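You operate a simulated robot arm through the tools that you are given. There is no shell and no other tool.

The job below is to be done with a simulated robot arm. You get a single attempt, and the scene is never put back.

JOB
Shut lidded carton 72, label it and put it in the send tray.
Fine: one label from the dispenser, square in the lid's frame, with the teal pad; put the pad back. Set down upright: teal pad.

It is judged by the outcome, as a careful person would: the job done as asked, and still so three seconds after it is handed in. It fails if anything else is knocked over, pushed out of place, dropped, spilled or broken. A push-on lid holds only when it is set on centred and level and pressed home; a screw cap is set on level and turned clockwise until tight.

ROBOT AND FRAMES
A 7-joint arm with a two-finger parallel gripper, fixed in place. Base frame: the origin is on the floor under the middle of its stand, x ahead of it, y to its left, z up; the work surface is at about z = 0.87. Units: m, rad, N and s.
It reaches about 1.479 m from its shoulder. Its first joint turns from -2.897 to 2.897 rad. Payload 4.4 kg.
The TCP is the grasp point between the finger pads, 0.023 m short of the fingertips. In the tool frame z runs along the fingers and y along their closing line. Largest opening 0.094 m; finger width 0.038, thickness 0.01; the body of the gripper, 0.054 by 0.096 m, starts 0.039 m behind the TCP.
Orientation is that of the tool frame in the base frame, as a unit quaternion [x, y, z, w]. With the fingers straight down and closing along the base's y, the tool's x points along the base's -x, its y along +y and its z along -z.

CONTROLS
- The arm moves only by the tool send_rows. Its argument "deltas" is a list of rows, each a list of 7 numbers: the shift along the base's x, y, z in m, then the turn, a rotation vector about the base's x, y, z in rad, then the opening, from 0 (shut) to 1 (fully open). In form: [[tx, ty, tz, rx, ry, rz, fingers], ...]. A call has 1 to 20 rows; each row shifts and turns the commanded pose from where the row before left it. Each row takes 0.2 s and may step no farther than 0.05 m and 0.15 rad from the row before; otherwise, or with a gripper value out of range, the whole call is refused. Where a pose cannot be reached the arm comes as near as it can. A force on the tool above 70 N (or 10 N above the force at the start of the call, whichever is more), or a blocked arm, ends the call early, and 0.2 s more pass. The fingers move at their own pace (about 0.072 m/s each) and stop on an object; they squeeze with about 27 N. The grip force told is the motor's: it shows also when the fingers shut on nothing. Time passes only in rows, and 0.2 s behind the last, so rows that do not move let the fingers close. It gives the time, the measured TCP pose, the force on the tool (base axes), the opening and the grip force at its end, in the units of the frame above (readings bear some noise), with the torque about the TCP (base axes, N m) and any sound that the robot's microphone picked up.
- Cameras (640 x 400 px; columns grow to the right, rows downward): "scene" is fixed at [0.2206, -0.499, 1.6428]; the picture's right is [0.66, -0.75, 0.00], its down [-0.48, -0.42, -0.76] and it looks along [0.58, 0.50, -0.64] (base axes); focal length 360 px, centre (320, 200). "wrist" rides on the gripper at [0.086, 0.016, -0.074] in the tool frame; the picture's right is [-0.18, 0.98, 0.00], its down [-0.58, -0.11, -0.81] and it looks along [-0.79, -0.15, 0.59] (tool axes); focal length 243 px, centre (320, 200). There is no depth. A picture from a camera that has moved, and an enlarged one, comes with that camera's place and axes in the base frame and with its lens.
- camera(camera): a new picture of that camera. No time passes.
- enlarge(camera, box): a new picture of the part [left, top, right, bottom] of that camera's present view, enlarged. No time passes.
- finish_job(): hands the job in; it is judged then, once.

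Places have to be worked out from the pictures, the camera data and where the tool is seen. Open the gripper and draw the arm clear of the work before you hand the job in, unless the task says otherwise.

The tools are called after "Emit:" by a JSON object that holds its "method" and its "body". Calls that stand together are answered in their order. send_rows: Moves the arm, as the interface text tells. Its arguments: {"type":"object","properties":{"deltas":{"type":"array","items":{"type":"array","items":{"type":"number"}}}},"required":["deltas"]} The other tools are called the same way: camera (camera) takes a picture; enlarge (camera, box) takes an enlarged picture of a part of a camera's view; finish_job () hands the job in.

At the start:

```text
t: 0.0
tool_pos: [0.7042, 0.3117, 1.1696]
tcp_rot: [0.0, 1.0, 0.0, 0.0]
ft_force: [0.2, 0.0, -0.2]
torque: [0.02, 0.01, 0.01]
width: 0.0938
grasp_force: 0.0
```

scene: 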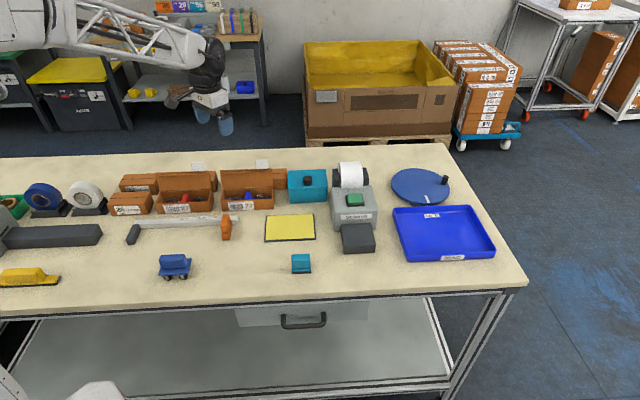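
wrist: 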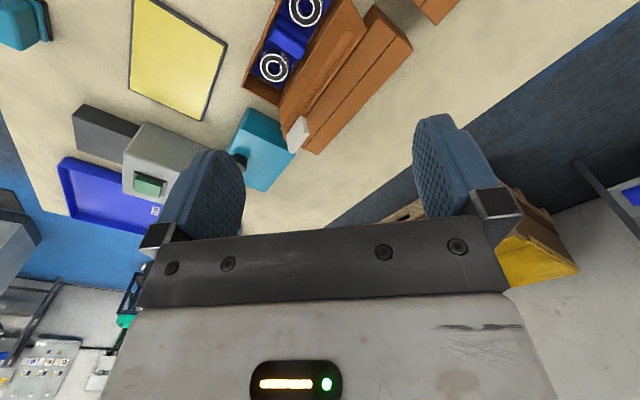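

I'll begin by looking closely at the scene to identify cartons, the dispenser, the teal pad and the tray.

Emit:
{"method": "enlarge", "body": {"camera": "scene", "box": [100, 150, 300, 275]}}

Emit:
{"method": "enlarge", "body": {"camera": "scene", "box": [260, 150, 460, 275]}}

Emit:
{"method": "enlarge", "body": {"camera": "scene", "box": [0, 160, 160, 300]}}

Emit:
{"method": "enlarge", "body": {"camera": "scene", "box": [380, 160, 520, 270]}}

```text
3.20 times, centred on (200, 212) of scene
camera zoom: at [0.2206, -0.499, 1.6428], right [0.66, -0.75, 0.0], down [-0.48, -0.42, -0.76], along [0.58, 0.5, -0.64], focal length 1150 px, centre (704, 160)
```

zoom: 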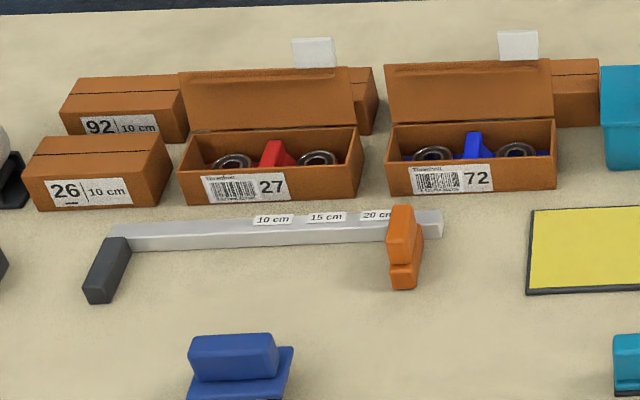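

```text
3.20 times, centred on (360, 212) of scene
camera zoom: at [0.2206, -0.499, 1.6428], right [0.66, -0.75, 0.0], down [-0.48, -0.42, -0.76], along [0.58, 0.5, -0.64], focal length 1150 px, centre (192, 160)
```

zoom: 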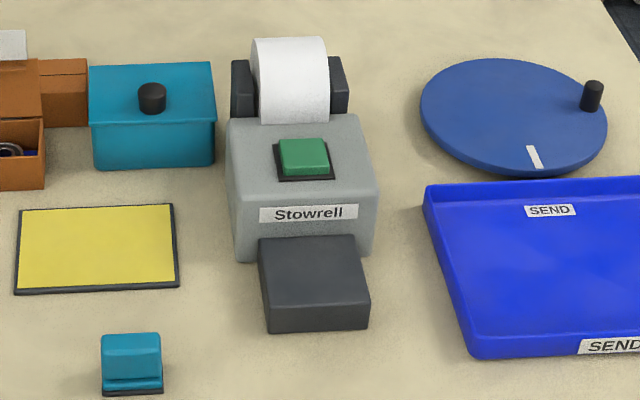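

```text
2.86 times, centred on (80, 230) of scene
camera zoom: at [0.2206, -0.499, 1.6428], right [0.66, -0.75, 0.0], down [-0.48, -0.42, -0.76], along [0.58, 0.5, -0.64], focal length 1027 px, centre (1006, 114)
```

zoom: 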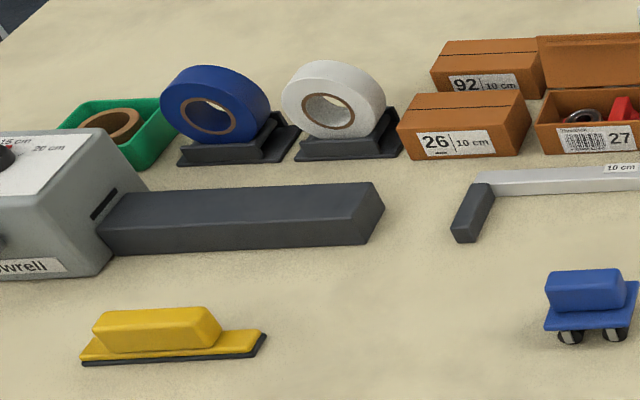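

```text
3.64 times, centred on (450, 215) of scene
camera zoom: at [0.2206, -0.499, 1.6428], right [0.66, -0.75, 0.0], down [-0.48, -0.42, -0.76], along [0.58, 0.5, -0.64], focal length 1307 px, centre (-153, 146)
```

zoom: 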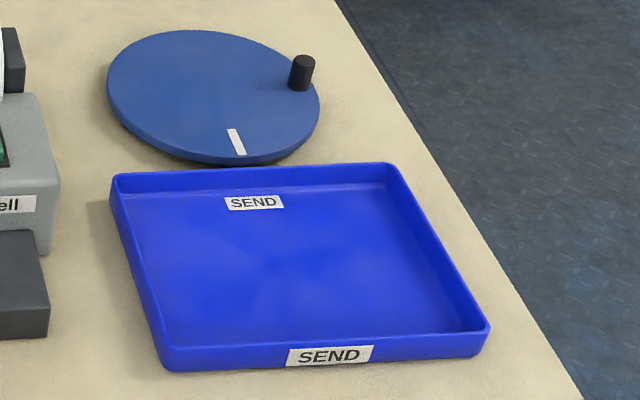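

Carton 72 is the open one with the blue insert; the lid is hinged at its far edge, and the table is turned about 45° to the base frame. I'll turn the tool by 45° about z and move back so that the wrist camera looks at carton 72.

Emit:
{"method": "send_rows", "body": {"deltas": [[-0.0183, -0.0332, 0, 0, 0, 0.1309, 1], [-0.0183, -0.0332, 0, 0, 0, 0.1309, 1], [-0.0183, -0.0332, 0, 0, 0, 0.1309, 1], [-0.0183, -0.0332, 0, 0, 0, 0.1309, 1], [-0.0183, -0.0332, 0, 0, 0, 0.1309, 1], [-0.0183, -0.0332, 0, 0, 0, 0.1309, 1], [0, 0, 0, 0, 0, 0, 1]]}}

Emit:
{"method": "camera", "body": {"camera": "wrist"}}

Emit:
{"method": "camera", "body": {"camera": "scene"}}

```text
t: 1.6
tool_pos: [0.5939, 0.1134, 1.1666]
tcp_rot: [-0.384, 0.923, -0.001, 0.0]
ft_force: [-0.2, -0.8, 0.2]
torque: [0.01, -0.01, -0.03]
width: 0.0941
grasp_force: 0.1
```

```text
taken
camera wrist: at [0.5218, 0.062, 1.2407], right [-0.57, 0.82, 0.0], down [0.49, 0.33, 0.81], along [0.66, 0.46, -0.59], focal length 243 px, centre (320, 200)
```

wrist: 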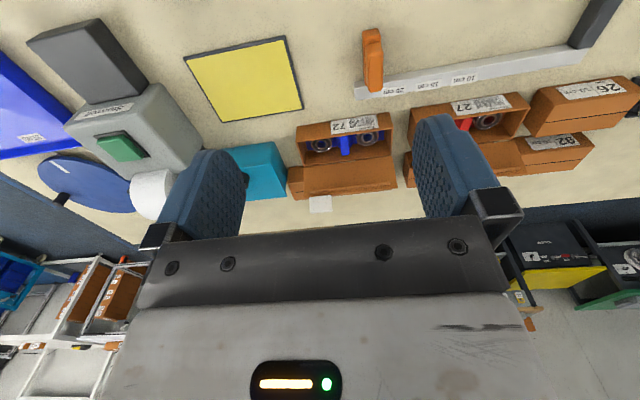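

```text
taken
```

scene: 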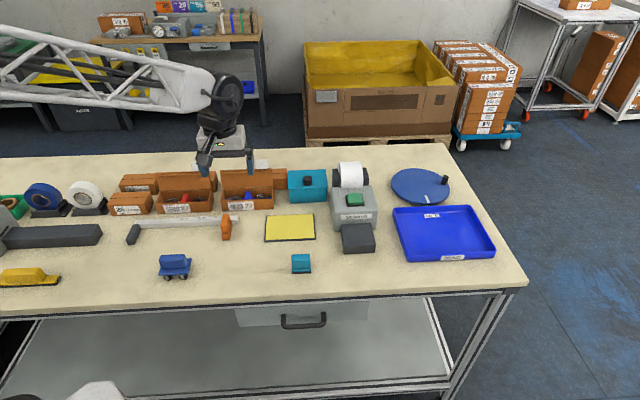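

The wrist view shows carton 72 with the lid leaning open and a white tab on the lid's free edge. I'll zoom in on it.

Emit:
{"method": "enlarge", "body": {"camera": "wrist", "box": [270, 100, 420, 220]}}

Emit:
{"method": "enlarge", "body": {"camera": "wrist", "box": [20, 10, 220, 200]}}

```text
3.33 times, centred on (345, 160) of wrist
camera zoom: at [0.5218, 0.062, 1.2407], right [-0.57, 0.82, 0.0], down [0.49, 0.33, 0.81], along [0.66, 0.46, -0.59], focal length 809 px, centre (237, 333)
```

zoom: 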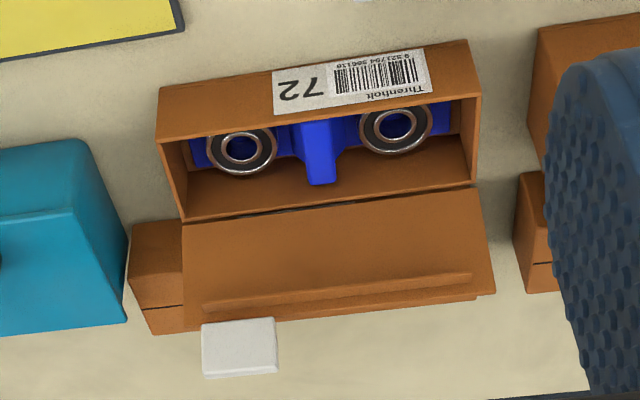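

```text
2.11 times, centred on (120, 105) of wrist
camera zoom: at [0.5218, 0.062, 1.2407], right [-0.57, 0.82, 0.0], down [0.49, 0.33, 0.81], along [0.66, 0.46, -0.59], focal length 511 px, centre (741, 400)
```

zoom: 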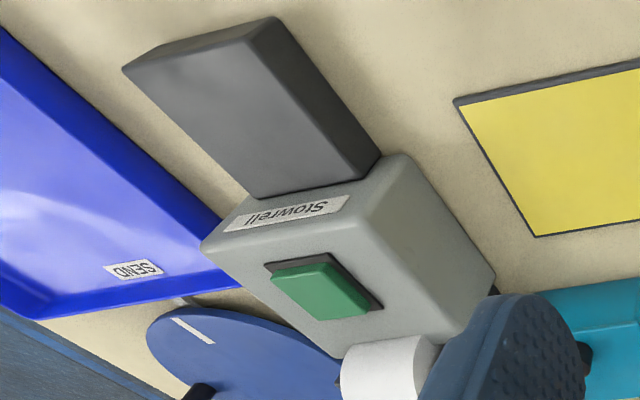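

The lid leans back a bit past vertical, and the white tab near its free edge needs understanding. I'll go up and look at carton 72 from its right side.

Emit:
{"method": "send_rows", "body": {"deltas": [[0.027, 0.004, 0, 0, 0, 0.1309, 1], [0.027, 0.004, 0, 0, 0, 0.1309, 1], [0.027, 0.004, 0, 0, 0, 0.1309, 1], [0.027, 0.004, 0, 0, 0, 0.1309, 1], [0.027, 0.004, 0, 0, 0, 0.1309, 1], [0.027, 0.004, 0, 0, 0, 0.1309, 1], [0.027, 0.004, 0, 0, 0, 0.1309, 1], [0.027, 0.004, 0, 0, 0, 0.1309, 1], [0.027, 0.004, 0, 0, 0, 0.1309, 1], [0.027, 0.004, 0, 0, 0, 0.1309, 1], [0.027, 0.004, 0, 0, 0, 0.1309, 1], [0.027, 0.004, 0, 0, 0, 0.1309, 1], [0, 0, 0, 0, 0, 0, 1]]}}

Emit:
{"method": "camera", "body": {"camera": "wrist"}}

```text
t: 4.4
tool_pos: [0.9192, 0.1607, 1.1686]
tcp_rot: [0.924, -0.382, 0.0, 0.0]
ft_force: [-0.3, 0.4, 0.4]
torque: [0.01, -0.01, 0.0]
width: 0.0942
grasp_force: 0.1
```

```text
taken
camera wrist: at [0.9687, 0.0874, 1.2439], right [-0.82, -0.57, 0.0], down [-0.33, 0.49, 0.81], along [-0.46, 0.66, -0.59], focal length 243 px, centre (320, 200)
```

wrist: 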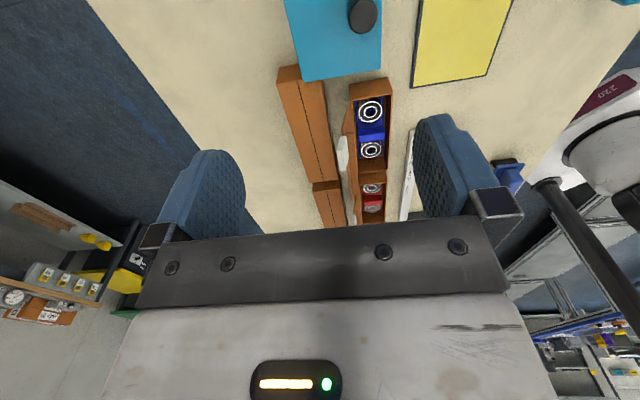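

Emit:
{"method": "enlarge", "body": {"camera": "wrist", "box": [270, 60, 420, 200]}}

Emit:
{"method": "enlarge", "body": {"camera": "wrist", "box": [320, 70, 400, 140]}}

```text
2.86 times, centred on (345, 130) of wrist
camera zoom: at [0.9687, 0.0874, 1.2439], right [-0.82, -0.57, 0.0], down [-0.33, 0.49, 0.81], along [-0.46, 0.66, -0.59], focal length 693 px, centre (249, 400)
```

zoom: 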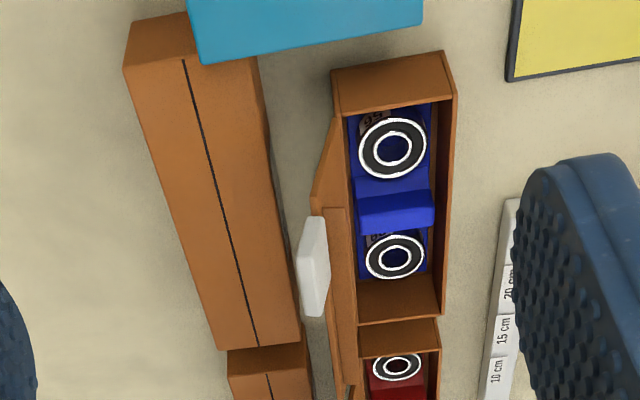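

```text
5.71 times, centred on (360, 105) of wrist
camera zoom: at [0.9687, 0.0874, 1.2439], right [-0.82, -0.57, 0.0], down [-0.33, 0.49, 0.81], along [-0.46, 0.66, -0.59], focal length 1386 px, centre (91, 743)
```

zoom: 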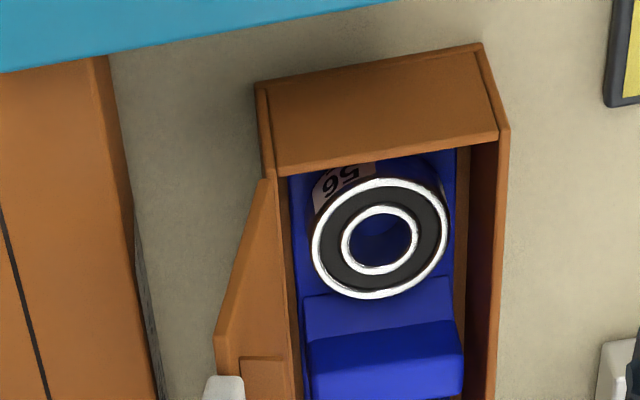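

From this side the white piece is clearly a small pull tab on the lid's free edge. I judge the carton's long axis to lie along (1,-1)/√2, its centre near (0.737, 0.265), its rim at z≈0.915 and its hinge on the far side. I'll shut the fingers and go above the gap behind the lid.

Emit:
{"method": "send_rows", "body": {"deltas": [[-0.0224, 0.0274, -0.0114, 0, 0, 0, 0], [-0.0224, 0.0274, -0.0114, 0, 0, 0, 0], [-0.0224, 0.0274, -0.0114, 0, 0, 0, 0], [-0.0224, 0.0274, -0.0114, 0, 0, 0, 0], [-0.0224, 0.0274, -0.0114, 0, 0, 0, 0], [-0.0223, 0.0276, -0.0114, 0, 0, 0, 0], [0, 0, 0, 0, 0, 0, 0], [0, 0, 0, 0, 0, 0, 0]]}}

Emit:
{"method": "camera", "body": {"camera": "wrist"}}

Emit:
{"method": "enlarge", "body": {"camera": "scene", "box": [170, 110, 330, 210]}}

```text
t: 6.2
tool_pos: [0.7852, 0.3255, 1.1016]
tcp_rot: [0.924, -0.383, 0.0, 0.0]
ft_force: [-0.8, 0.4, -1.0]
torque: [0.02, 0.02, 0.02]
width: 0.0
grasp_force: 27.2
```

```text
taken
camera wrist: at [0.8334, 0.2528, 1.1767], right [-0.83, -0.56, 0.0], down [-0.33, 0.49, 0.81], along [-0.46, 0.67, -0.59], focal length 243 px, centre (320, 200)
```

wrist: 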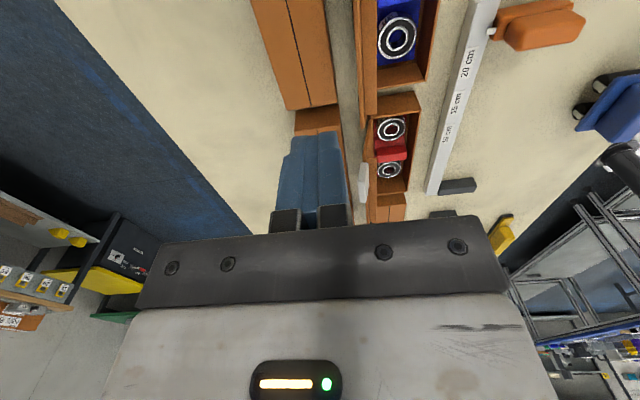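

```text
4.00 times, centred on (250, 160) of scene
camera zoom: at [0.2206, -0.499, 1.6428], right [0.66, -0.75, 0.0], down [-0.48, -0.42, -0.76], along [0.58, 0.5, -0.64], focal length 1438 px, centre (600, 360)
```

zoom: 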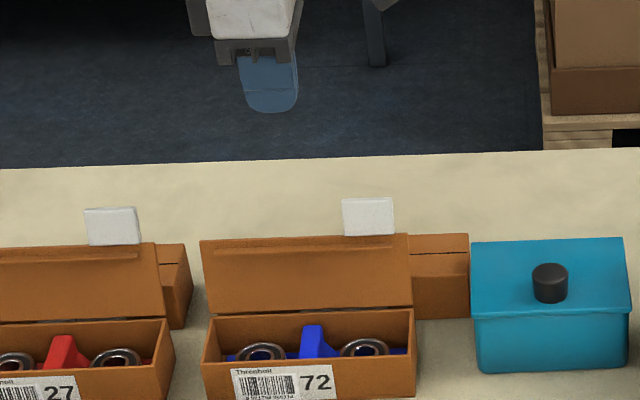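

The closed fingers are behind the lid's plane, over the gap, and match the expected place. I'll lower them so the tips sit a little below the lid's free edge (tip z≈0.965).

Emit:
{"method": "send_rows", "body": {"deltas": [[0, 0, -0.04, 0, 0, 0, 0], [0, 0, -0.04, 0, 0, 0, 0], [0, 0, -0.0336, 0, 0, 0, 0], [0, 0, 0, 0, 0, 0, 0]]}}

Emit:
{"method": "camera", "body": {"camera": "wrist"}}

Emit:
{"method": "enlarge", "body": {"camera": "scene", "box": [170, 110, 330, 210]}}

```text
t: 7.2
tool_pos: [0.7847, 0.3256, 0.9884]
tcp_rot: [0.924, -0.383, 0.0, 0.0]
ft_force: [0.1, 0.6, -0.2]
torque: [0.02, 0.0, -0.01]
width: 0.0
grasp_force: 27.0
```

```text
taken
camera wrist: at [0.8336, 0.2518, 1.0631], right [-0.83, -0.56, 0.0], down [-0.33, 0.49, 0.81], along [-0.46, 0.67, -0.59], focal length 243 px, centre (320, 200)
```

wrist: 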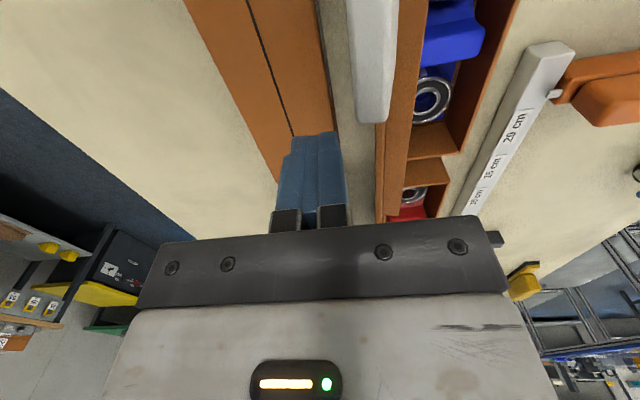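

```text
4.00 times, centred on (250, 160) of scene
camera zoom: at [0.2206, -0.499, 1.6428], right [0.66, -0.75, 0.0], down [-0.48, -0.42, -0.76], along [0.58, 0.5, -0.64], focal length 1438 px, centre (600, 360)
```

zoom: 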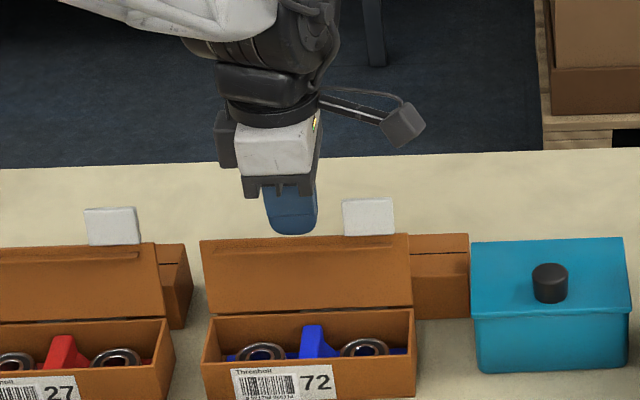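

The fingertips are just behind the lid with the tab clear to the side. I'll dip slightly and start pushing the lid forward along its hinge arc.

Emit:
{"method": "send_rows", "body": {"deltas": [[0, 0, -0.005, 0, 0, 0, 0], [-0.0106, -0.0106, 0, 0, 0, 0, 0], [-0.0085, -0.0085, 0.002, 0, 0, 0, 0], [-0.0057, -0.0057, 0.003, 0, 0, 0, 0], [-0.005, -0.005, 0, 0, 0, 0, 0]]}}

Emit:
{"method": "enlarge", "body": {"camera": "scene", "box": [170, 110, 330, 210]}}

Emit:
{"method": "camera", "body": {"camera": "wrist"}}

```text
t: 8.4
tool_pos: [0.7544, 0.2965, 0.9871]
tcp_rot: [0.924, -0.383, 0.001, 0.0]
ft_force: [-0.4, 0.0, 0.9]
torque: [0.0, 0.02, 0.01]
width: 0.0
grasp_force: 27.4
```

```text
4.00 times, centred on (250, 160) of scene
camera zoom: at [0.2206, -0.499, 1.6428], right [0.66, -0.75, 0.0], down [-0.48, -0.42, -0.76], along [0.58, 0.5, -0.64], focal length 1438 px, centre (600, 360)
```

zoom: 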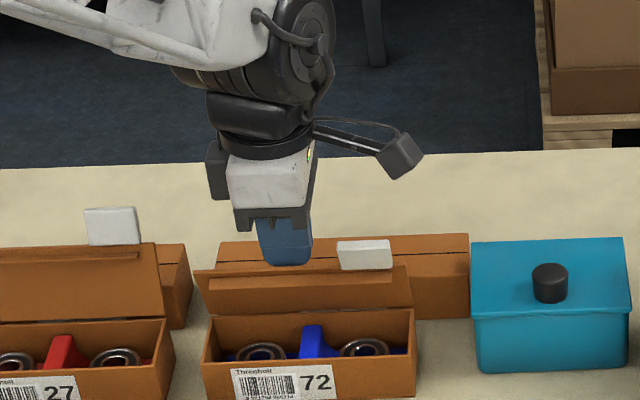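

```text
taken
camera wrist: at [0.8035, 0.2228, 1.0615], right [-0.83, -0.56, 0.0], down [-0.33, 0.49, 0.81], along [-0.46, 0.67, -0.59], focal length 243 px, centre (320, 200)
```

wrist: 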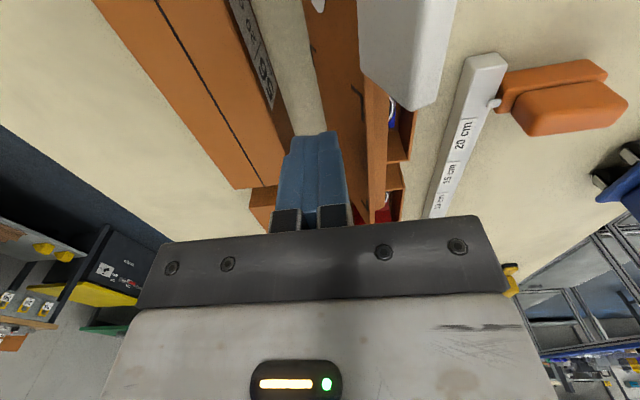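

The lid is rotating forward with almost no force. I'll continue along the arc to near-closed.

Emit:
{"method": "send_rows", "body": {"deltas": [[-0.005, -0.005, -0.001, 0, 0, 0, 0], [-0.0088, -0.0088, -0.004, 0, 0, 0, 0], [-0.0077, -0.0077, -0.0075, 0, 0, 0, 0], [-0.006, -0.006, -0.01, 0, 0, 0, 0]]}}

Emit:
{"method": "enlarge", "body": {"camera": "scene", "box": [170, 110, 330, 210]}}

Emit:
{"method": "camera", "body": {"camera": "wrist"}}

```text
t: 9.4
tool_pos: [0.7274, 0.2694, 0.9648]
tcp_rot: [0.924, -0.383, 0.0, 0.0]
ft_force: [0.2, 0.4, -0.3]
torque: [-0.01, 0.04, 0.0]
width: 0.0
grasp_force: 27.1
```

```text
4.00 times, centred on (250, 160) of scene
camera zoom: at [0.2206, -0.499, 1.6428], right [0.66, -0.75, 0.0], down [-0.48, -0.42, -0.76], along [0.58, 0.5, -0.64], focal length 1438 px, centre (600, 360)
```

zoom: 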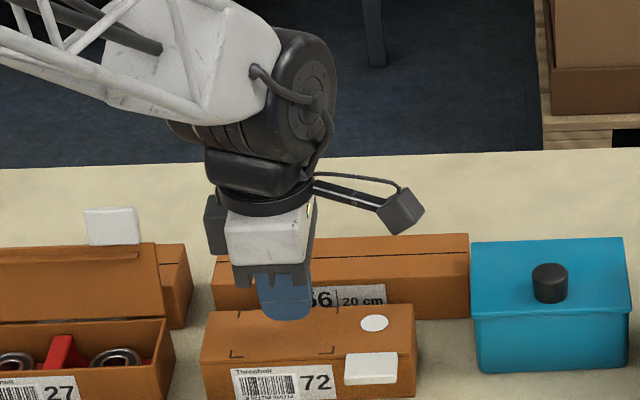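

```text
taken
camera wrist: at [0.7764, 0.1953, 1.0382], right [-0.82, -0.57, 0.0], down [-0.33, 0.49, 0.81], along [-0.46, 0.67, -0.59], focal length 243 px, centre (320, 200)
```

wrist: 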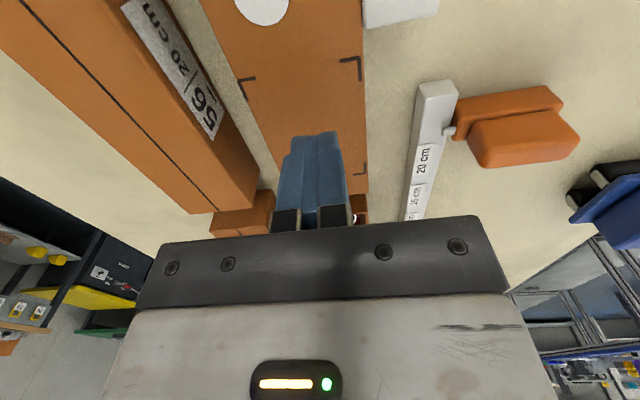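

The lid has swung down onto the carton, showing corner marks of the label frame and the tab at the front. I'll press down gently near the front middle to see whether it's home.

Emit:
{"method": "send_rows", "body": {"deltas": [[-0.005, -0.005, -0.006, 0, 0, 0, 0], [0, 0, -0.006, 0, 0, 0, 0], [0, 0, -0.005, 0, 0, 0, 0], [0, 0, -0.004, 0, 0, 0, 0], [0, 0, -0.003, 0, 0, 0, 0]]}}

Emit:
{"method": "enlarge", "body": {"camera": "scene", "box": [170, 110, 330, 210]}}

```text
t: 10.6
tool_pos: [0.7227, 0.2635, 0.9411]
tcp_rot: [0.924, -0.383, 0.001, -0.001]
ft_force: [-2.6, -4.3, 15.5]
torque: [-0.07, 0.08, -0.02]
width: 0.0
grasp_force: 27.4
```

```text
4.00 times, centred on (250, 160) of scene
camera zoom: at [0.2206, -0.499, 1.6428], right [0.66, -0.75, 0.0], down [-0.48, -0.42, -0.76], along [0.58, 0.5, -0.64], focal length 1438 px, centre (600, 360)
```

zoom: 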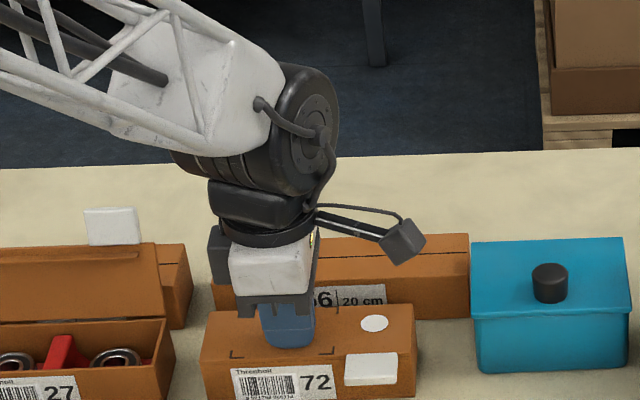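

Contact at tip z≈0.918 with 15 N. I'll press a bit harder to seat it and listen for any click.

Emit:
{"method": "send_rows", "body": {"deltas": [[0, 0, -0.003, 0, 0, 0, 0], [0, 0, -0.003, 0, 0, 0, 0], [0, 0, 0, 0, 0, 0, 0]]}}

```text
t: 11.2
tool_pos: [0.7245, 0.266, 0.9409]
tcp_rot: [0.924, -0.383, 0.003, -0.004]
ft_force: [-4.3, -1.6, 20.6]
torque: [0.06, 0.19, 0.06]
width: 0.0001
grasp_force: 26.6
stopped in row 3: the force on the tool passed its limit at 75 N (the readings are from after the stop); the commanded pose is now the measured one
```

It's solid (brief 75 N peak, now 20 N). I'll lift straight up and back off to see how the lid sits.

Emit:
{"method": "send_rows", "body": {"deltas": [[0, 0, 0.01, 0, 0, 0, 0], [0, 0, 0.03, 0, 0, 0, 0], [0, 0, 0.04, 0, 0, 0, 0], [0, 0, 0.04, 0, 0, 0, 0], [0.02, -0.02, 0.04, 0, 0, 0, 0], [0.03, -0.03, 0.01, 0, 0, 0, 0], [0.03, -0.03, 0, 0, 0, 0, 0], [0.03, -0.03, 0, 0, 0, 0, 0], [0, 0, 0, 0, 0, 0, 0]]}}

Emit:
{"method": "enlarge", "body": {"camera": "scene", "box": [170, 130, 330, 230]}}

Emit:
{"method": "camera", "body": {"camera": "wrist"}}

```text
t: 13.2
tool_pos: [0.832, 0.1546, 1.1089]
tcp_rot: [0.924, -0.383, 0.001, -0.002]
ft_force: [-0.3, 0.6, 0.6]
torque: [0.03, -0.02, 0.01]
width: 0.0
grasp_force: 26.7
```

```text
4.00 times, centred on (250, 180) of scene
camera zoom: at [0.2206, -0.499, 1.6428], right [0.66, -0.75, 0.0], down [-0.48, -0.42, -0.76], along [0.58, 0.5, -0.64], focal length 1438 px, centre (600, 280)
```

zoom: 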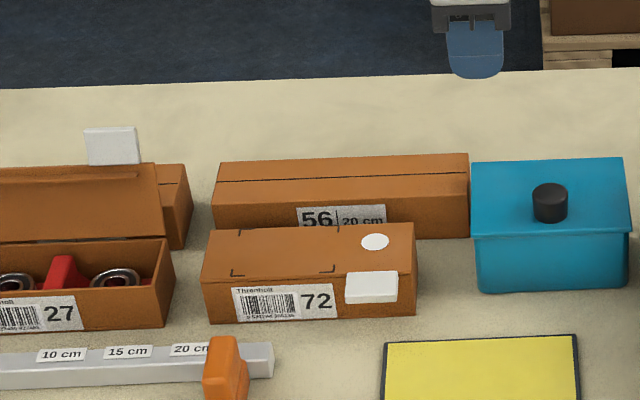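

```text
taken
camera wrist: at [0.8809, 0.0806, 1.1838], right [-0.83, -0.56, -0.01], down [-0.34, 0.49, 0.81], along [-0.45, 0.67, -0.59], focal length 243 px, centre (320, 200)
```

wrist: 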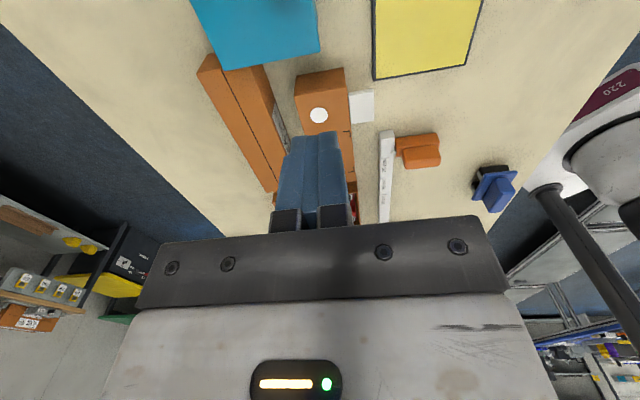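

The lid stays shut with the tab hanging at the front. I'll zoom on the frame and check the pad and dispenser.

Emit:
{"method": "enlarge", "body": {"camera": "scene", "box": [215, 180, 285, 225]}}

Emit:
{"method": "enlarge", "body": {"camera": "scene", "box": [275, 235, 325, 285]}}

Emit:
{"method": "enlarge", "body": {"camera": "scene", "box": [325, 150, 395, 260]}}

```text
8.89 times, centred on (250, 202) of scene
camera zoom: at [0.2206, -0.499, 1.6428], right [0.66, -0.75, 0.0], down [-0.48, -0.42, -0.76], along [0.58, 0.5, -0.64], focal length 3196 px, centre (942, 178)
```

zoom: 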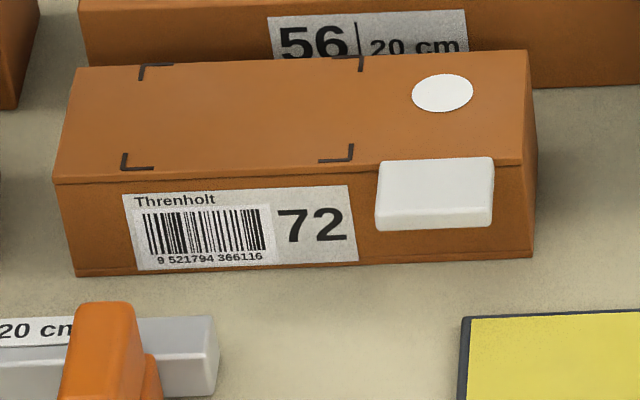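

```text
8.00 times, centred on (300, 260) of scene
camera zoom: at [0.2206, -0.499, 1.6428], right [0.66, -0.75, 0.0], down [-0.48, -0.42, -0.76], along [0.58, 0.5, -0.64], focal length 2876 px, centre (480, -280)
```

zoom: 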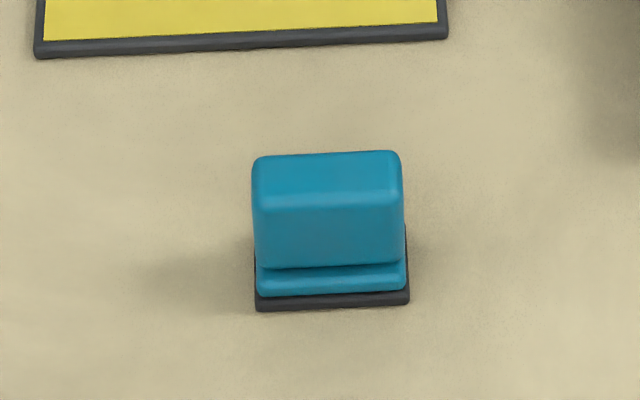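

```text
3.64 times, centred on (360, 205) of scene
camera zoom: at [0.2206, -0.499, 1.6428], right [0.66, -0.75, 0.0], down [-0.48, -0.42, -0.76], along [0.58, 0.5, -0.64], focal length 1307 px, centre (174, 182)
```

zoom: 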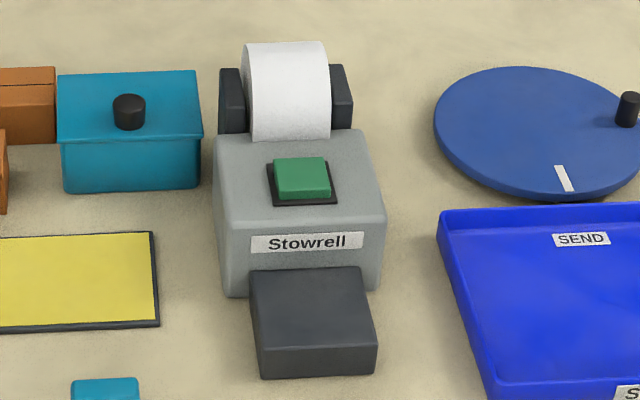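

The lid is shut. Now I'll turn back to the 45° heading and move to look at the teal pad and the dispenser from the front.

Emit:
{"method": "send_rows", "body": {"deltas": [[-0.0201, -0.0226, 0, 0, 0, -0.1309, 1], [-0.0201, -0.0226, 0, 0, 0, -0.1309, 1], [-0.0201, -0.0226, 0, 0, 0, -0.1309, 1], [-0.0201, -0.0226, 0, 0, 0, -0.1309, 1], [-0.0201, -0.0226, 0, 0, 0, -0.1309, 1], [-0.0201, -0.0226, 0, 0, 0, -0.1309, 1], [-0.0201, -0.0226, 0, 0, 0, -0.1309, 1], [-0.0201, -0.0226, 0, 0, 0, -0.1309, 1], [-0.0201, -0.0226, 0, 0, 0, -0.1309, 1], [-0.0201, -0.0226, 0, 0, 0, -0.1309, 1], [-0.0201, -0.0226, 0, 0, 0, -0.1309, 1], [-0.0201, -0.0226, 0, 0, 0, -0.1309, 1], [0, 0, 0, 0, 0, 0, 1]]}}

Emit:
{"method": "camera", "body": {"camera": "wrist"}}

```text
t: 16.0
tool_pos: [0.5919, -0.1176, 1.1081]
tcp_rot: [-0.382, 0.924, -0.002, 0.001]
ft_force: [-0.1, 0.1, 0.8]
torque: [0.01, -0.01, -0.01]
width: 0.0939
grasp_force: 0.1
```

```text
taken
camera wrist: at [0.5179, -0.1682, 1.1831], right [-0.56, 0.83, -0.01], down [0.49, 0.34, 0.81], along [0.67, 0.45, -0.59], focal length 243 px, centre (320, 200)
```

wrist: 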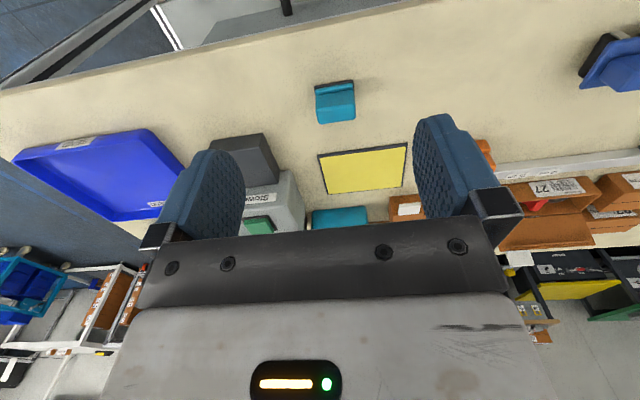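

Emit:
{"method": "enlarge", "body": {"camera": "wrist", "box": [295, 65, 375, 135]}}

Emit:
{"method": "enlarge", "body": {"camera": "wrist", "box": [190, 120, 310, 240]}}

```text
5.71 times, centred on (335, 100) of wrist
camera zoom: at [0.5179, -0.1682, 1.1831], right [-0.56, 0.83, -0.01], down [0.49, 0.34, 0.81], along [0.67, 0.45, -0.59], focal length 1386 px, centre (234, 771)
```

zoom: 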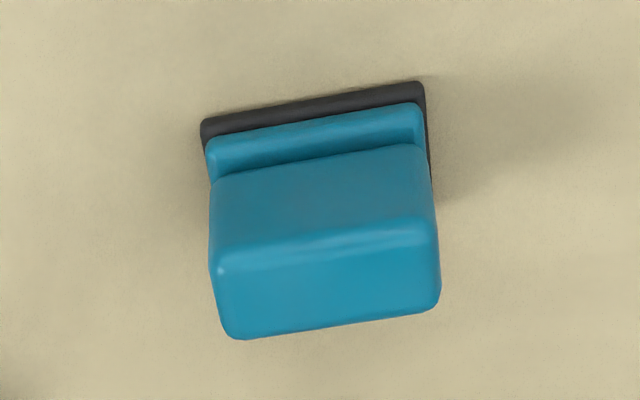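

```text
3.33 times, centred on (250, 180) of wrist
camera zoom: at [0.5179, -0.1682, 1.1831], right [-0.56, 0.83, -0.01], down [0.49, 0.34, 0.81], along [0.67, 0.45, -0.59], focal length 809 px, centre (553, 267)
```

zoom: 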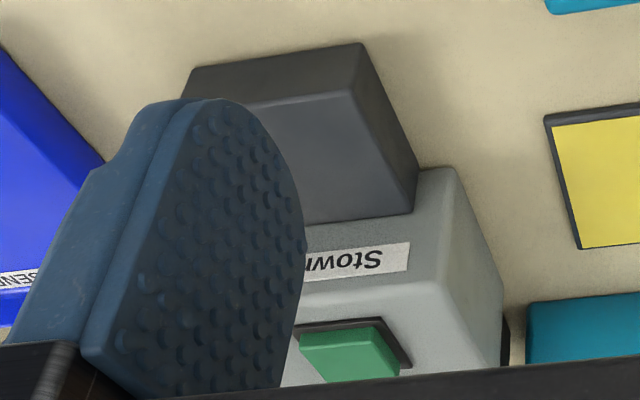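

The pad has a dark foot, a wide teal plate and a narrow handle. I'll look at its profile from the right side at heading 135° to get the handle's thickness and heights.

Emit:
{"method": "send_rows", "body": {"deltas": [[0.0131, -0.0032, 0, 0, 0, 0.1309, 1], [0.0131, -0.0032, 0, 0, 0, 0.1309, 1], [0.0131, -0.0032, 0, 0, 0, 0.1309, 1], [0.0131, -0.0032, 0, 0, 0, 0.1309, 1], [0.0131, -0.0032, 0, 0, 0, 0.1309, 1], [0.0131, -0.0032, 0, 0, 0, 0.1309, 1], [0.0131, -0.0032, -0.0146, 0, 0, 0.1309, 1], [0.0131, -0.0032, -0.0146, 0, 0, 0.1309, 1], [0.0131, -0.0032, -0.0146, 0, 0, 0.1309, 1], [0.0131, -0.0032, -0.0146, 0, 0, 0.1309, 1], [0.0131, -0.0032, -0.0146, 0, 0, 0.1309, 1], [0.0131, -0.0032, -0.0146, 0, 0, 0.1309, 1], [0, 0, 0, 0, 0, 0, 1]]}}

Emit:
{"method": "camera", "body": {"camera": "wrist"}}

Emit:
{"method": "enlarge", "body": {"camera": "wrist", "box": [260, 120, 400, 230]}}

```text
t: 18.8
tool_pos: [0.7497, -0.1552, 1.0207]
tcp_rot: [0.924, -0.381, 0.002, -0.002]
ft_force: [0.3, 0.6, 0.5]
torque: [-0.01, 0.0, -0.03]
width: 0.094
grasp_force: 0.1
```

```text
taken
camera wrist: at [0.7983, -0.2293, 1.0954], right [-0.82, -0.57, -0.01], down [-0.34, 0.49, 0.81], along [-0.45, 0.67, -0.59], focal length 243 px, centre (320, 200)
```

wrist: 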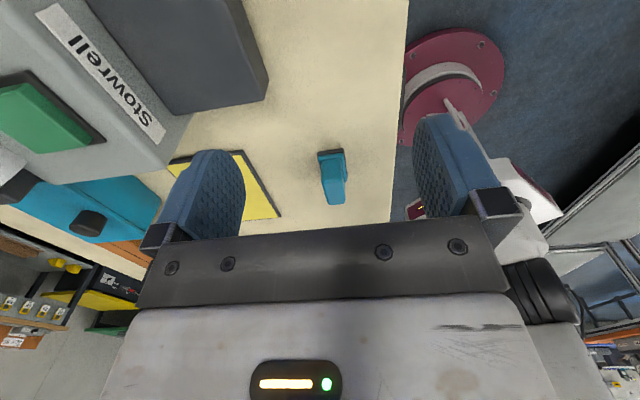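

```text
3.64 times, centred on (330, 175) of wrist
camera zoom: at [0.7983, -0.2293, 1.0954], right [-0.82, -0.57, -0.01], down [-0.34, 0.49, 0.81], along [-0.45, 0.67, -0.59], focal length 882 px, centre (284, 291)
```

zoom: 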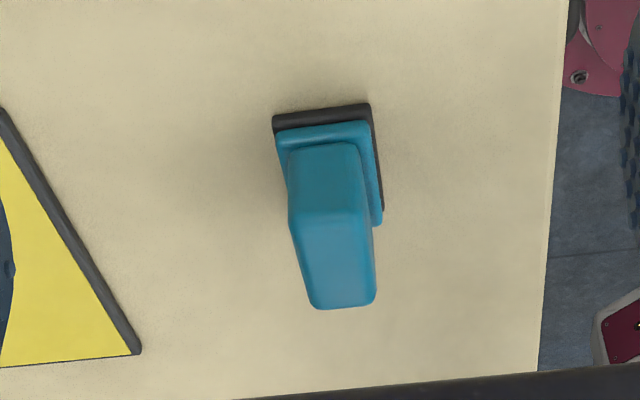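

The pad is about 52 × 33 mm with a 24 mm thick handle, top near z≈0.916, centred near a≈0.50, b≈0.43 (base ≈ (0.657, -0.050)). Next I go over the green button with fingers shut, at heading 45° to stay clear of the roll.

Emit:
{"method": "send_rows", "body": {"deltas": [[0, 0, 0.035, 0, 0, 0, 0], [0, 0, 0.035, 0, 0, -0.1309, 0], [0.0119, 0.0088, 0.01, 0, 0, -0.1309, 0], [0.0119, 0.0088, 0, 0, 0, -0.1309, 0], [0.0119, 0.0088, 0, 0, 0, -0.1309, 0], [0.0119, 0.0088, 0, 0, 0, -0.1309, 0], [0.0119, 0.0088, 0, 0, 0, -0.1309, 0], [0.0119, 0.0088, 0, 0, 0, -0.1309, 0], [0.0119, 0.0088, 0, 0, 0, -0.1309, 0], [0.0119, 0.0088, 0, 0, 0, -0.1309, 0], [0.0119, 0.0088, 0, 0, 0, -0.1309, 0], [0.0119, 0.0088, 0, 0, 0, -0.1309, 0], [0.0119, 0.0088, 0, 0, 0, -0.1309, 0], [0.0119, 0.0088, 0, 0, 0, 0, 0], [0, 0, 0, 0, 0, 0, 0]]}}

Emit:
{"method": "camera", "body": {"camera": "wrist"}}

Emit:
{"method": "enlarge", "body": {"camera": "scene", "box": [310, 110, 410, 190]}}

```text
t: 22.0
tool_pos: [0.8921, -0.0486, 1.1014]
tcp_rot: [-0.382, 0.924, -0.003, 0.0]
ft_force: [0.1, 0.6, 0.6]
torque: [0.03, 0.04, -0.02]
width: 0.0
grasp_force: 26.9
```

```text
taken
camera wrist: at [0.8185, -0.0993, 1.1764], right [-0.56, 0.83, -0.01], down [0.49, 0.34, 0.81], along [0.67, 0.45, -0.59], focal length 243 px, centre (320, 200)
```

wrist: 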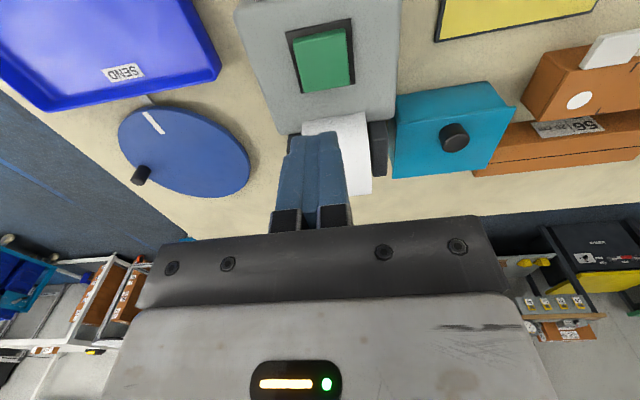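

```text
5.00 times, centred on (360, 150) of scene
camera zoom: at [0.2206, -0.499, 1.6428], right [0.66, -0.75, 0.0], down [-0.48, -0.42, -0.76], along [0.58, 0.5, -0.64], focal length 1798 px, centre (120, 450)
```

zoom: 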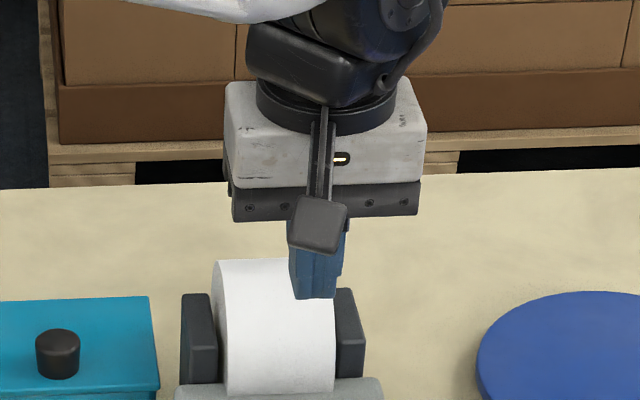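

The fingers are centred above the button (button ≈ (0.8925, -0.047)). I'll descend to just above it.

Emit:
{"method": "send_rows", "body": {"deltas": [[0, 0.001, -0.04, 0, 0, 0, 0], [0, 0, -0.04, 0, 0, 0, 0], [0, 0, -0.02, 0, 0, 0, 0], [0, 0, 0, 0, 0, 0, 0]]}}

Emit:
{"method": "camera", "body": {"camera": "wrist"}}

Emit:
{"method": "enlarge", "body": {"camera": "scene", "box": [320, 150, 400, 260]}}

```text
t: 23.0
tool_pos: [0.8912, -0.0477, 1.0011]
tcp_rot: [-0.383, 0.924, -0.002, 0.0]
ft_force: [-0.5, -0.1, -0.5]
torque: [0.02, 0.0, 0.02]
width: 0.0002
grasp_force: 26.8
```

```text
taken
camera wrist: at [0.8171, -0.0984, 1.0756], right [-0.56, 0.83, -0.01], down [0.49, 0.34, 0.81], along [0.67, 0.45, -0.59], focal length 243 px, centre (320, 200)
```

wrist: 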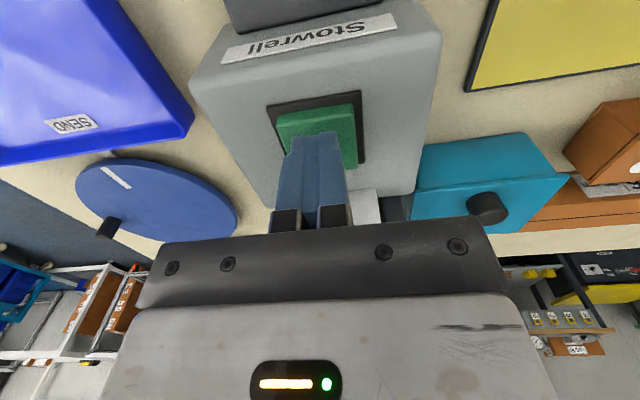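

```text
3.64 times, centred on (360, 205) of scene
camera zoom: at [0.2206, -0.499, 1.6428], right [0.66, -0.75, 0.0], down [-0.48, -0.42, -0.76], along [0.58, 0.5, -0.64], focal length 1307 px, centre (174, 182)
```

zoom: 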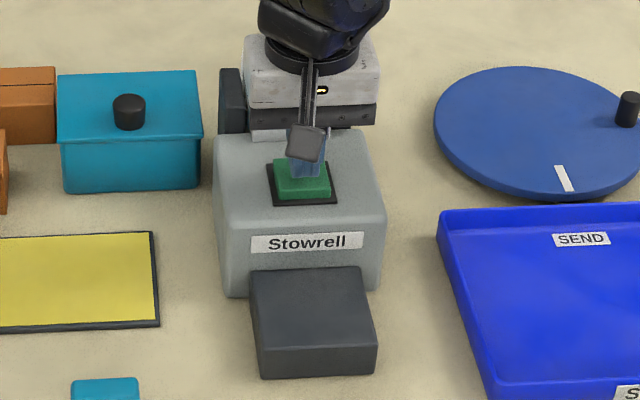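

The tips are right over the button. I'll press down in small steps.

Emit:
{"method": "send_rows", "body": {"deltas": [[0, 0, -0.004, 0, 0, 0, 0], [0, 0, -0.004, 0, 0, 0, 0], [0, 0, -0.003, 0, 0, 0, 0]]}}

Emit:
{"method": "enlarge", "body": {"camera": "scene", "box": [320, 150, 400, 260]}}

```text
t: 23.8
tool_pos: [0.8913, -0.049, 0.9902]
tcp_rot: [-0.383, 0.924, -0.003, 0.0]
ft_force: [-0.2, -0.3, 1.1]
torque: [-0.01, 0.0, 0.02]
width: 0.0003
grasp_force: 26.7
```

```text
3.64 times, centred on (360, 205) of scene
camera zoom: at [0.2206, -0.499, 1.6428], right [0.66, -0.75, 0.0], down [-0.48, -0.42, -0.76], along [0.58, 0.5, -0.64], focal length 1307 px, centre (174, 182)
```

zoom: 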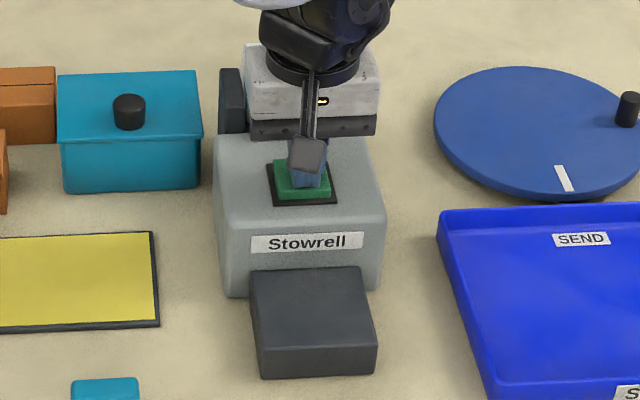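

No contact force yet (1 N), tip at z≈0.967. I'll keep pressing in small steps.

Emit:
{"method": "send_rows", "body": {"deltas": [[0, 0, -0.003, 0, 0, 0, 0], [0, 0, -0.003, 0, 0, 0, 0]]}}

Emit:
{"method": "enlarge", "body": {"camera": "scene", "box": [320, 150, 400, 260]}}

```text
t: 24.4
tool_pos: [0.8923, -0.0476, 0.9846]
tcp_rot: [-0.383, 0.924, -0.003, 0.001]
ft_force: [1.1, -0.2, 3.7]
torque: [0.05, -0.05, 0.01]
width: 0.0
grasp_force: 26.7
heard: click
```

```text
3.64 times, centred on (360, 205) of scene
camera zoom: at [0.2206, -0.499, 1.6428], right [0.66, -0.75, 0.0], down [-0.48, -0.42, -0.76], along [0.58, 0.5, -0.64], focal length 1307 px, centre (174, 182)
```

zoom: 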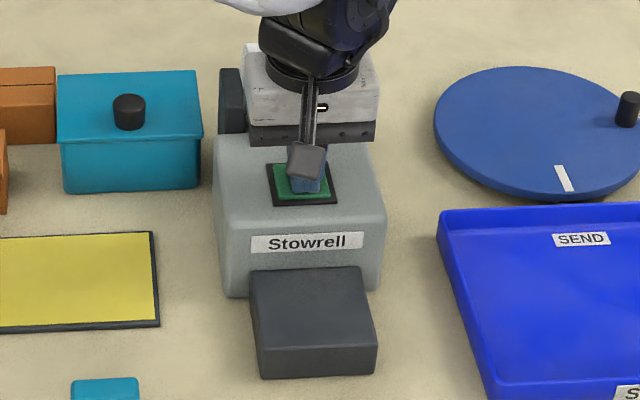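

A click was heard, so the button is pressed. I'll lift straight off and look for the label on the black platform.

Emit:
{"method": "send_rows", "body": {"deltas": [[0, 0, 0.02, 0, 0, 0, 0], [0, 0, 0.04, 0, 0, 0, 0], [0, 0, 0.04, 0, 0, 0, 0], [-0.03, -0.03, 0.0, 0, 0, 0, 0], [-0.03, -0.03, 0.0, 0, 0, 0, 0], [-0.03, -0.03, 0, 0, 0, 0, 0], [-0.03, -0.03, 0, 0, 0, 0, 0], [-0.03, -0.03, 0, 0, 0, 0, 0], [0, 0, 0, 0, 0, 0, 0]]}}

Emit:
{"method": "camera", "body": {"camera": "wrist"}}

Emit:
{"method": "enlarge", "body": {"camera": "scene", "box": [320, 150, 400, 260]}}

```text
t: 26.4
tool_pos: [0.7423, -0.2002, 1.0821]
tcp_rot: [-0.383, 0.924, -0.002, 0.0]
ft_force: [0.1, 0.1, 0.4]
torque: [0.02, 0.01, 0.01]
width: 0.0002
grasp_force: 27.6
```

```text
taken
camera wrist: at [0.6685, -0.2513, 1.1569], right [-0.57, 0.82, -0.01], down [0.49, 0.34, 0.81], along [0.67, 0.45, -0.59], focal length 243 px, centre (320, 200)
```

wrist: 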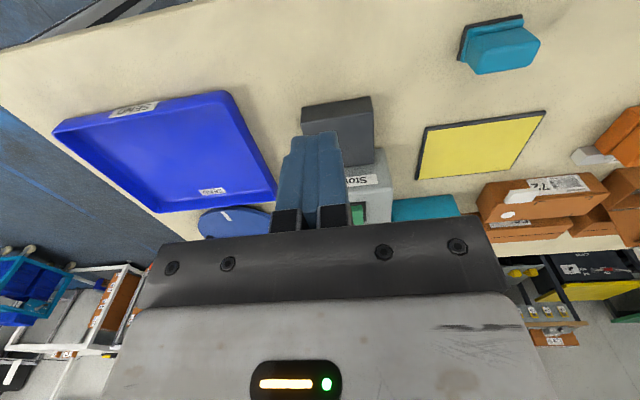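

```text
3.64 times, centred on (360, 205) of scene
camera zoom: at [0.2206, -0.499, 1.6428], right [0.66, -0.75, 0.0], down [-0.48, -0.42, -0.76], along [0.58, 0.5, -0.64], focal length 1307 px, centre (174, 182)
```

zoom: 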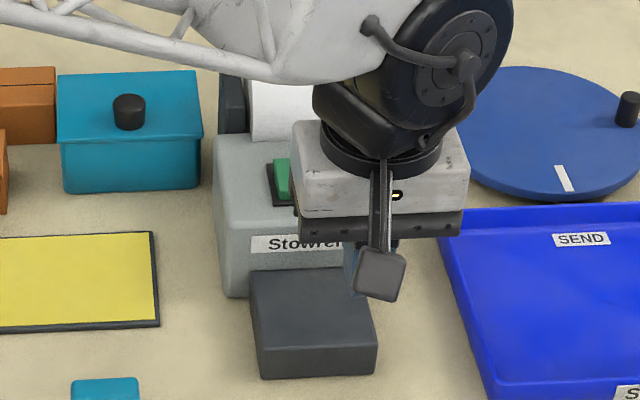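

No label visible yet. I'll move aside a little and let some time pass, then look again.

Emit:
{"method": "send_rows", "body": {"deltas": [[-0.03, -0.0, 0.0, 0, 0, 0, 1], [-0.03, 0, 0.0, 0, 0, 0, 1], [-0.03, 0, 0, 0, 0, 0, 1], [0, 0, 0, 0, 0, 0, 1], [0, 0, 0, 0, 0, 0, 1], [0, 0, 0, 0, 0, 0, 1]]}}

Emit:
{"method": "camera", "body": {"camera": "wrist"}}

Emit:
{"method": "enlarge", "body": {"camera": "scene", "box": [320, 150, 400, 260]}}

```text
t: 27.8
tool_pos: [0.6507, -0.1999, 1.0835]
tcp_rot: [-0.383, 0.924, -0.002, 0.001]
ft_force: [0.3, 0.4, 0.8]
torque: [0.02, -0.01, 0.01]
width: 0.0942
grasp_force: 0.1
```

```text
taken
camera wrist: at [0.577, -0.2493, 1.1583], right [-0.56, 0.83, -0.01], down [0.49, 0.34, 0.81], along [0.67, 0.45, -0.59], focal length 243 px, centre (320, 200)
```

wrist: 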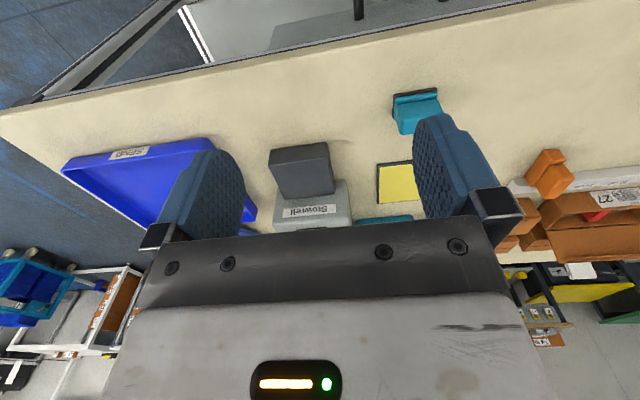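

```text
3.64 times, centred on (360, 205) of scene
camera zoom: at [0.2206, -0.499, 1.6428], right [0.66, -0.75, 0.0], down [-0.48, -0.42, -0.76], along [0.58, 0.5, -0.64], focal length 1307 px, centre (174, 182)
```

zoom: 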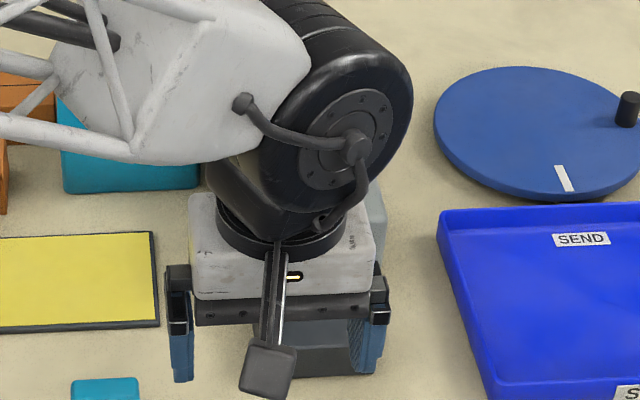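

I'll zoom in on the platform in the wrist view.

Emit:
{"method": "enlarge", "body": {"camera": "wrist", "box": [255, 130, 355, 235]}}

```text
3.81 times, centred on (305, 182) of wrist
camera zoom: at [0.577, -0.2493, 1.1583], right [-0.56, 0.83, -0.01], down [0.49, 0.34, 0.81], along [0.67, 0.45, -0.59], focal length 924 px, centre (377, 267)
```

zoom: 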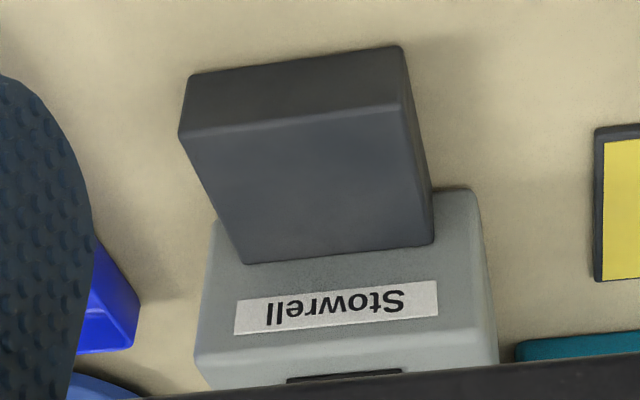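

No label has come out after 3 s. I'll wait a little longer before deciding to press again.

Emit:
{"method": "send_rows", "body": {"deltas": [[0, 0, 0, 0, 0, 0, 1], [0, 0, 0, 0, 0, 0, 1], [0, 0, 0, 0, 0, 0, 1], [0, 0, 0, 0, 0, 0, 1], [0, 0, 0, 0, 0, 0, 1], [0, 0, 0, 0, 0, 0, 1], [0, 0, 0, 0, 0, 0, 1], [0, 0, 0, 0, 0, 0, 1], [0, 0, 0, 0, 0, 0, 1], [0, 0, 0, 0, 0, 0, 1]]}}

Emit:
{"method": "enlarge", "body": {"camera": "wrist", "box": [255, 130, 355, 235]}}

```text
t: 30.0
tool_pos: [0.6505, -0.1976, 1.0841]
tcp_rot: [-0.382, 0.924, -0.002, 0.0]
ft_force: [0.9, -0.2, -0.1]
torque: [0.02, -0.02, 0.0]
width: 0.094
grasp_force: 0.1
```

```text
3.81 times, centred on (305, 182) of wrist
camera zoom: at [0.5771, -0.2494, 1.1583], right [-0.56, 0.83, -0.01], down [0.49, 0.34, 0.81], along [0.67, 0.45, -0.59], focal length 924 px, centre (377, 267)
```

zoom: 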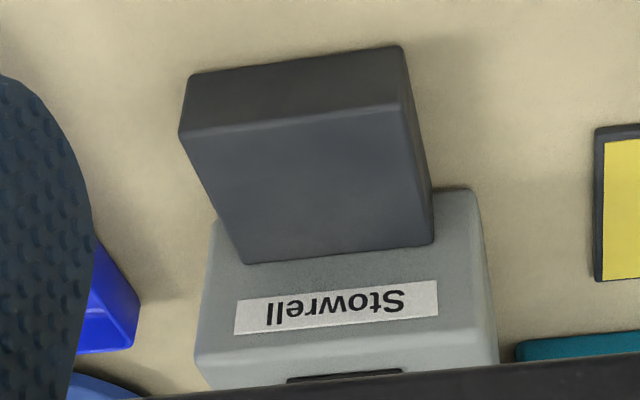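

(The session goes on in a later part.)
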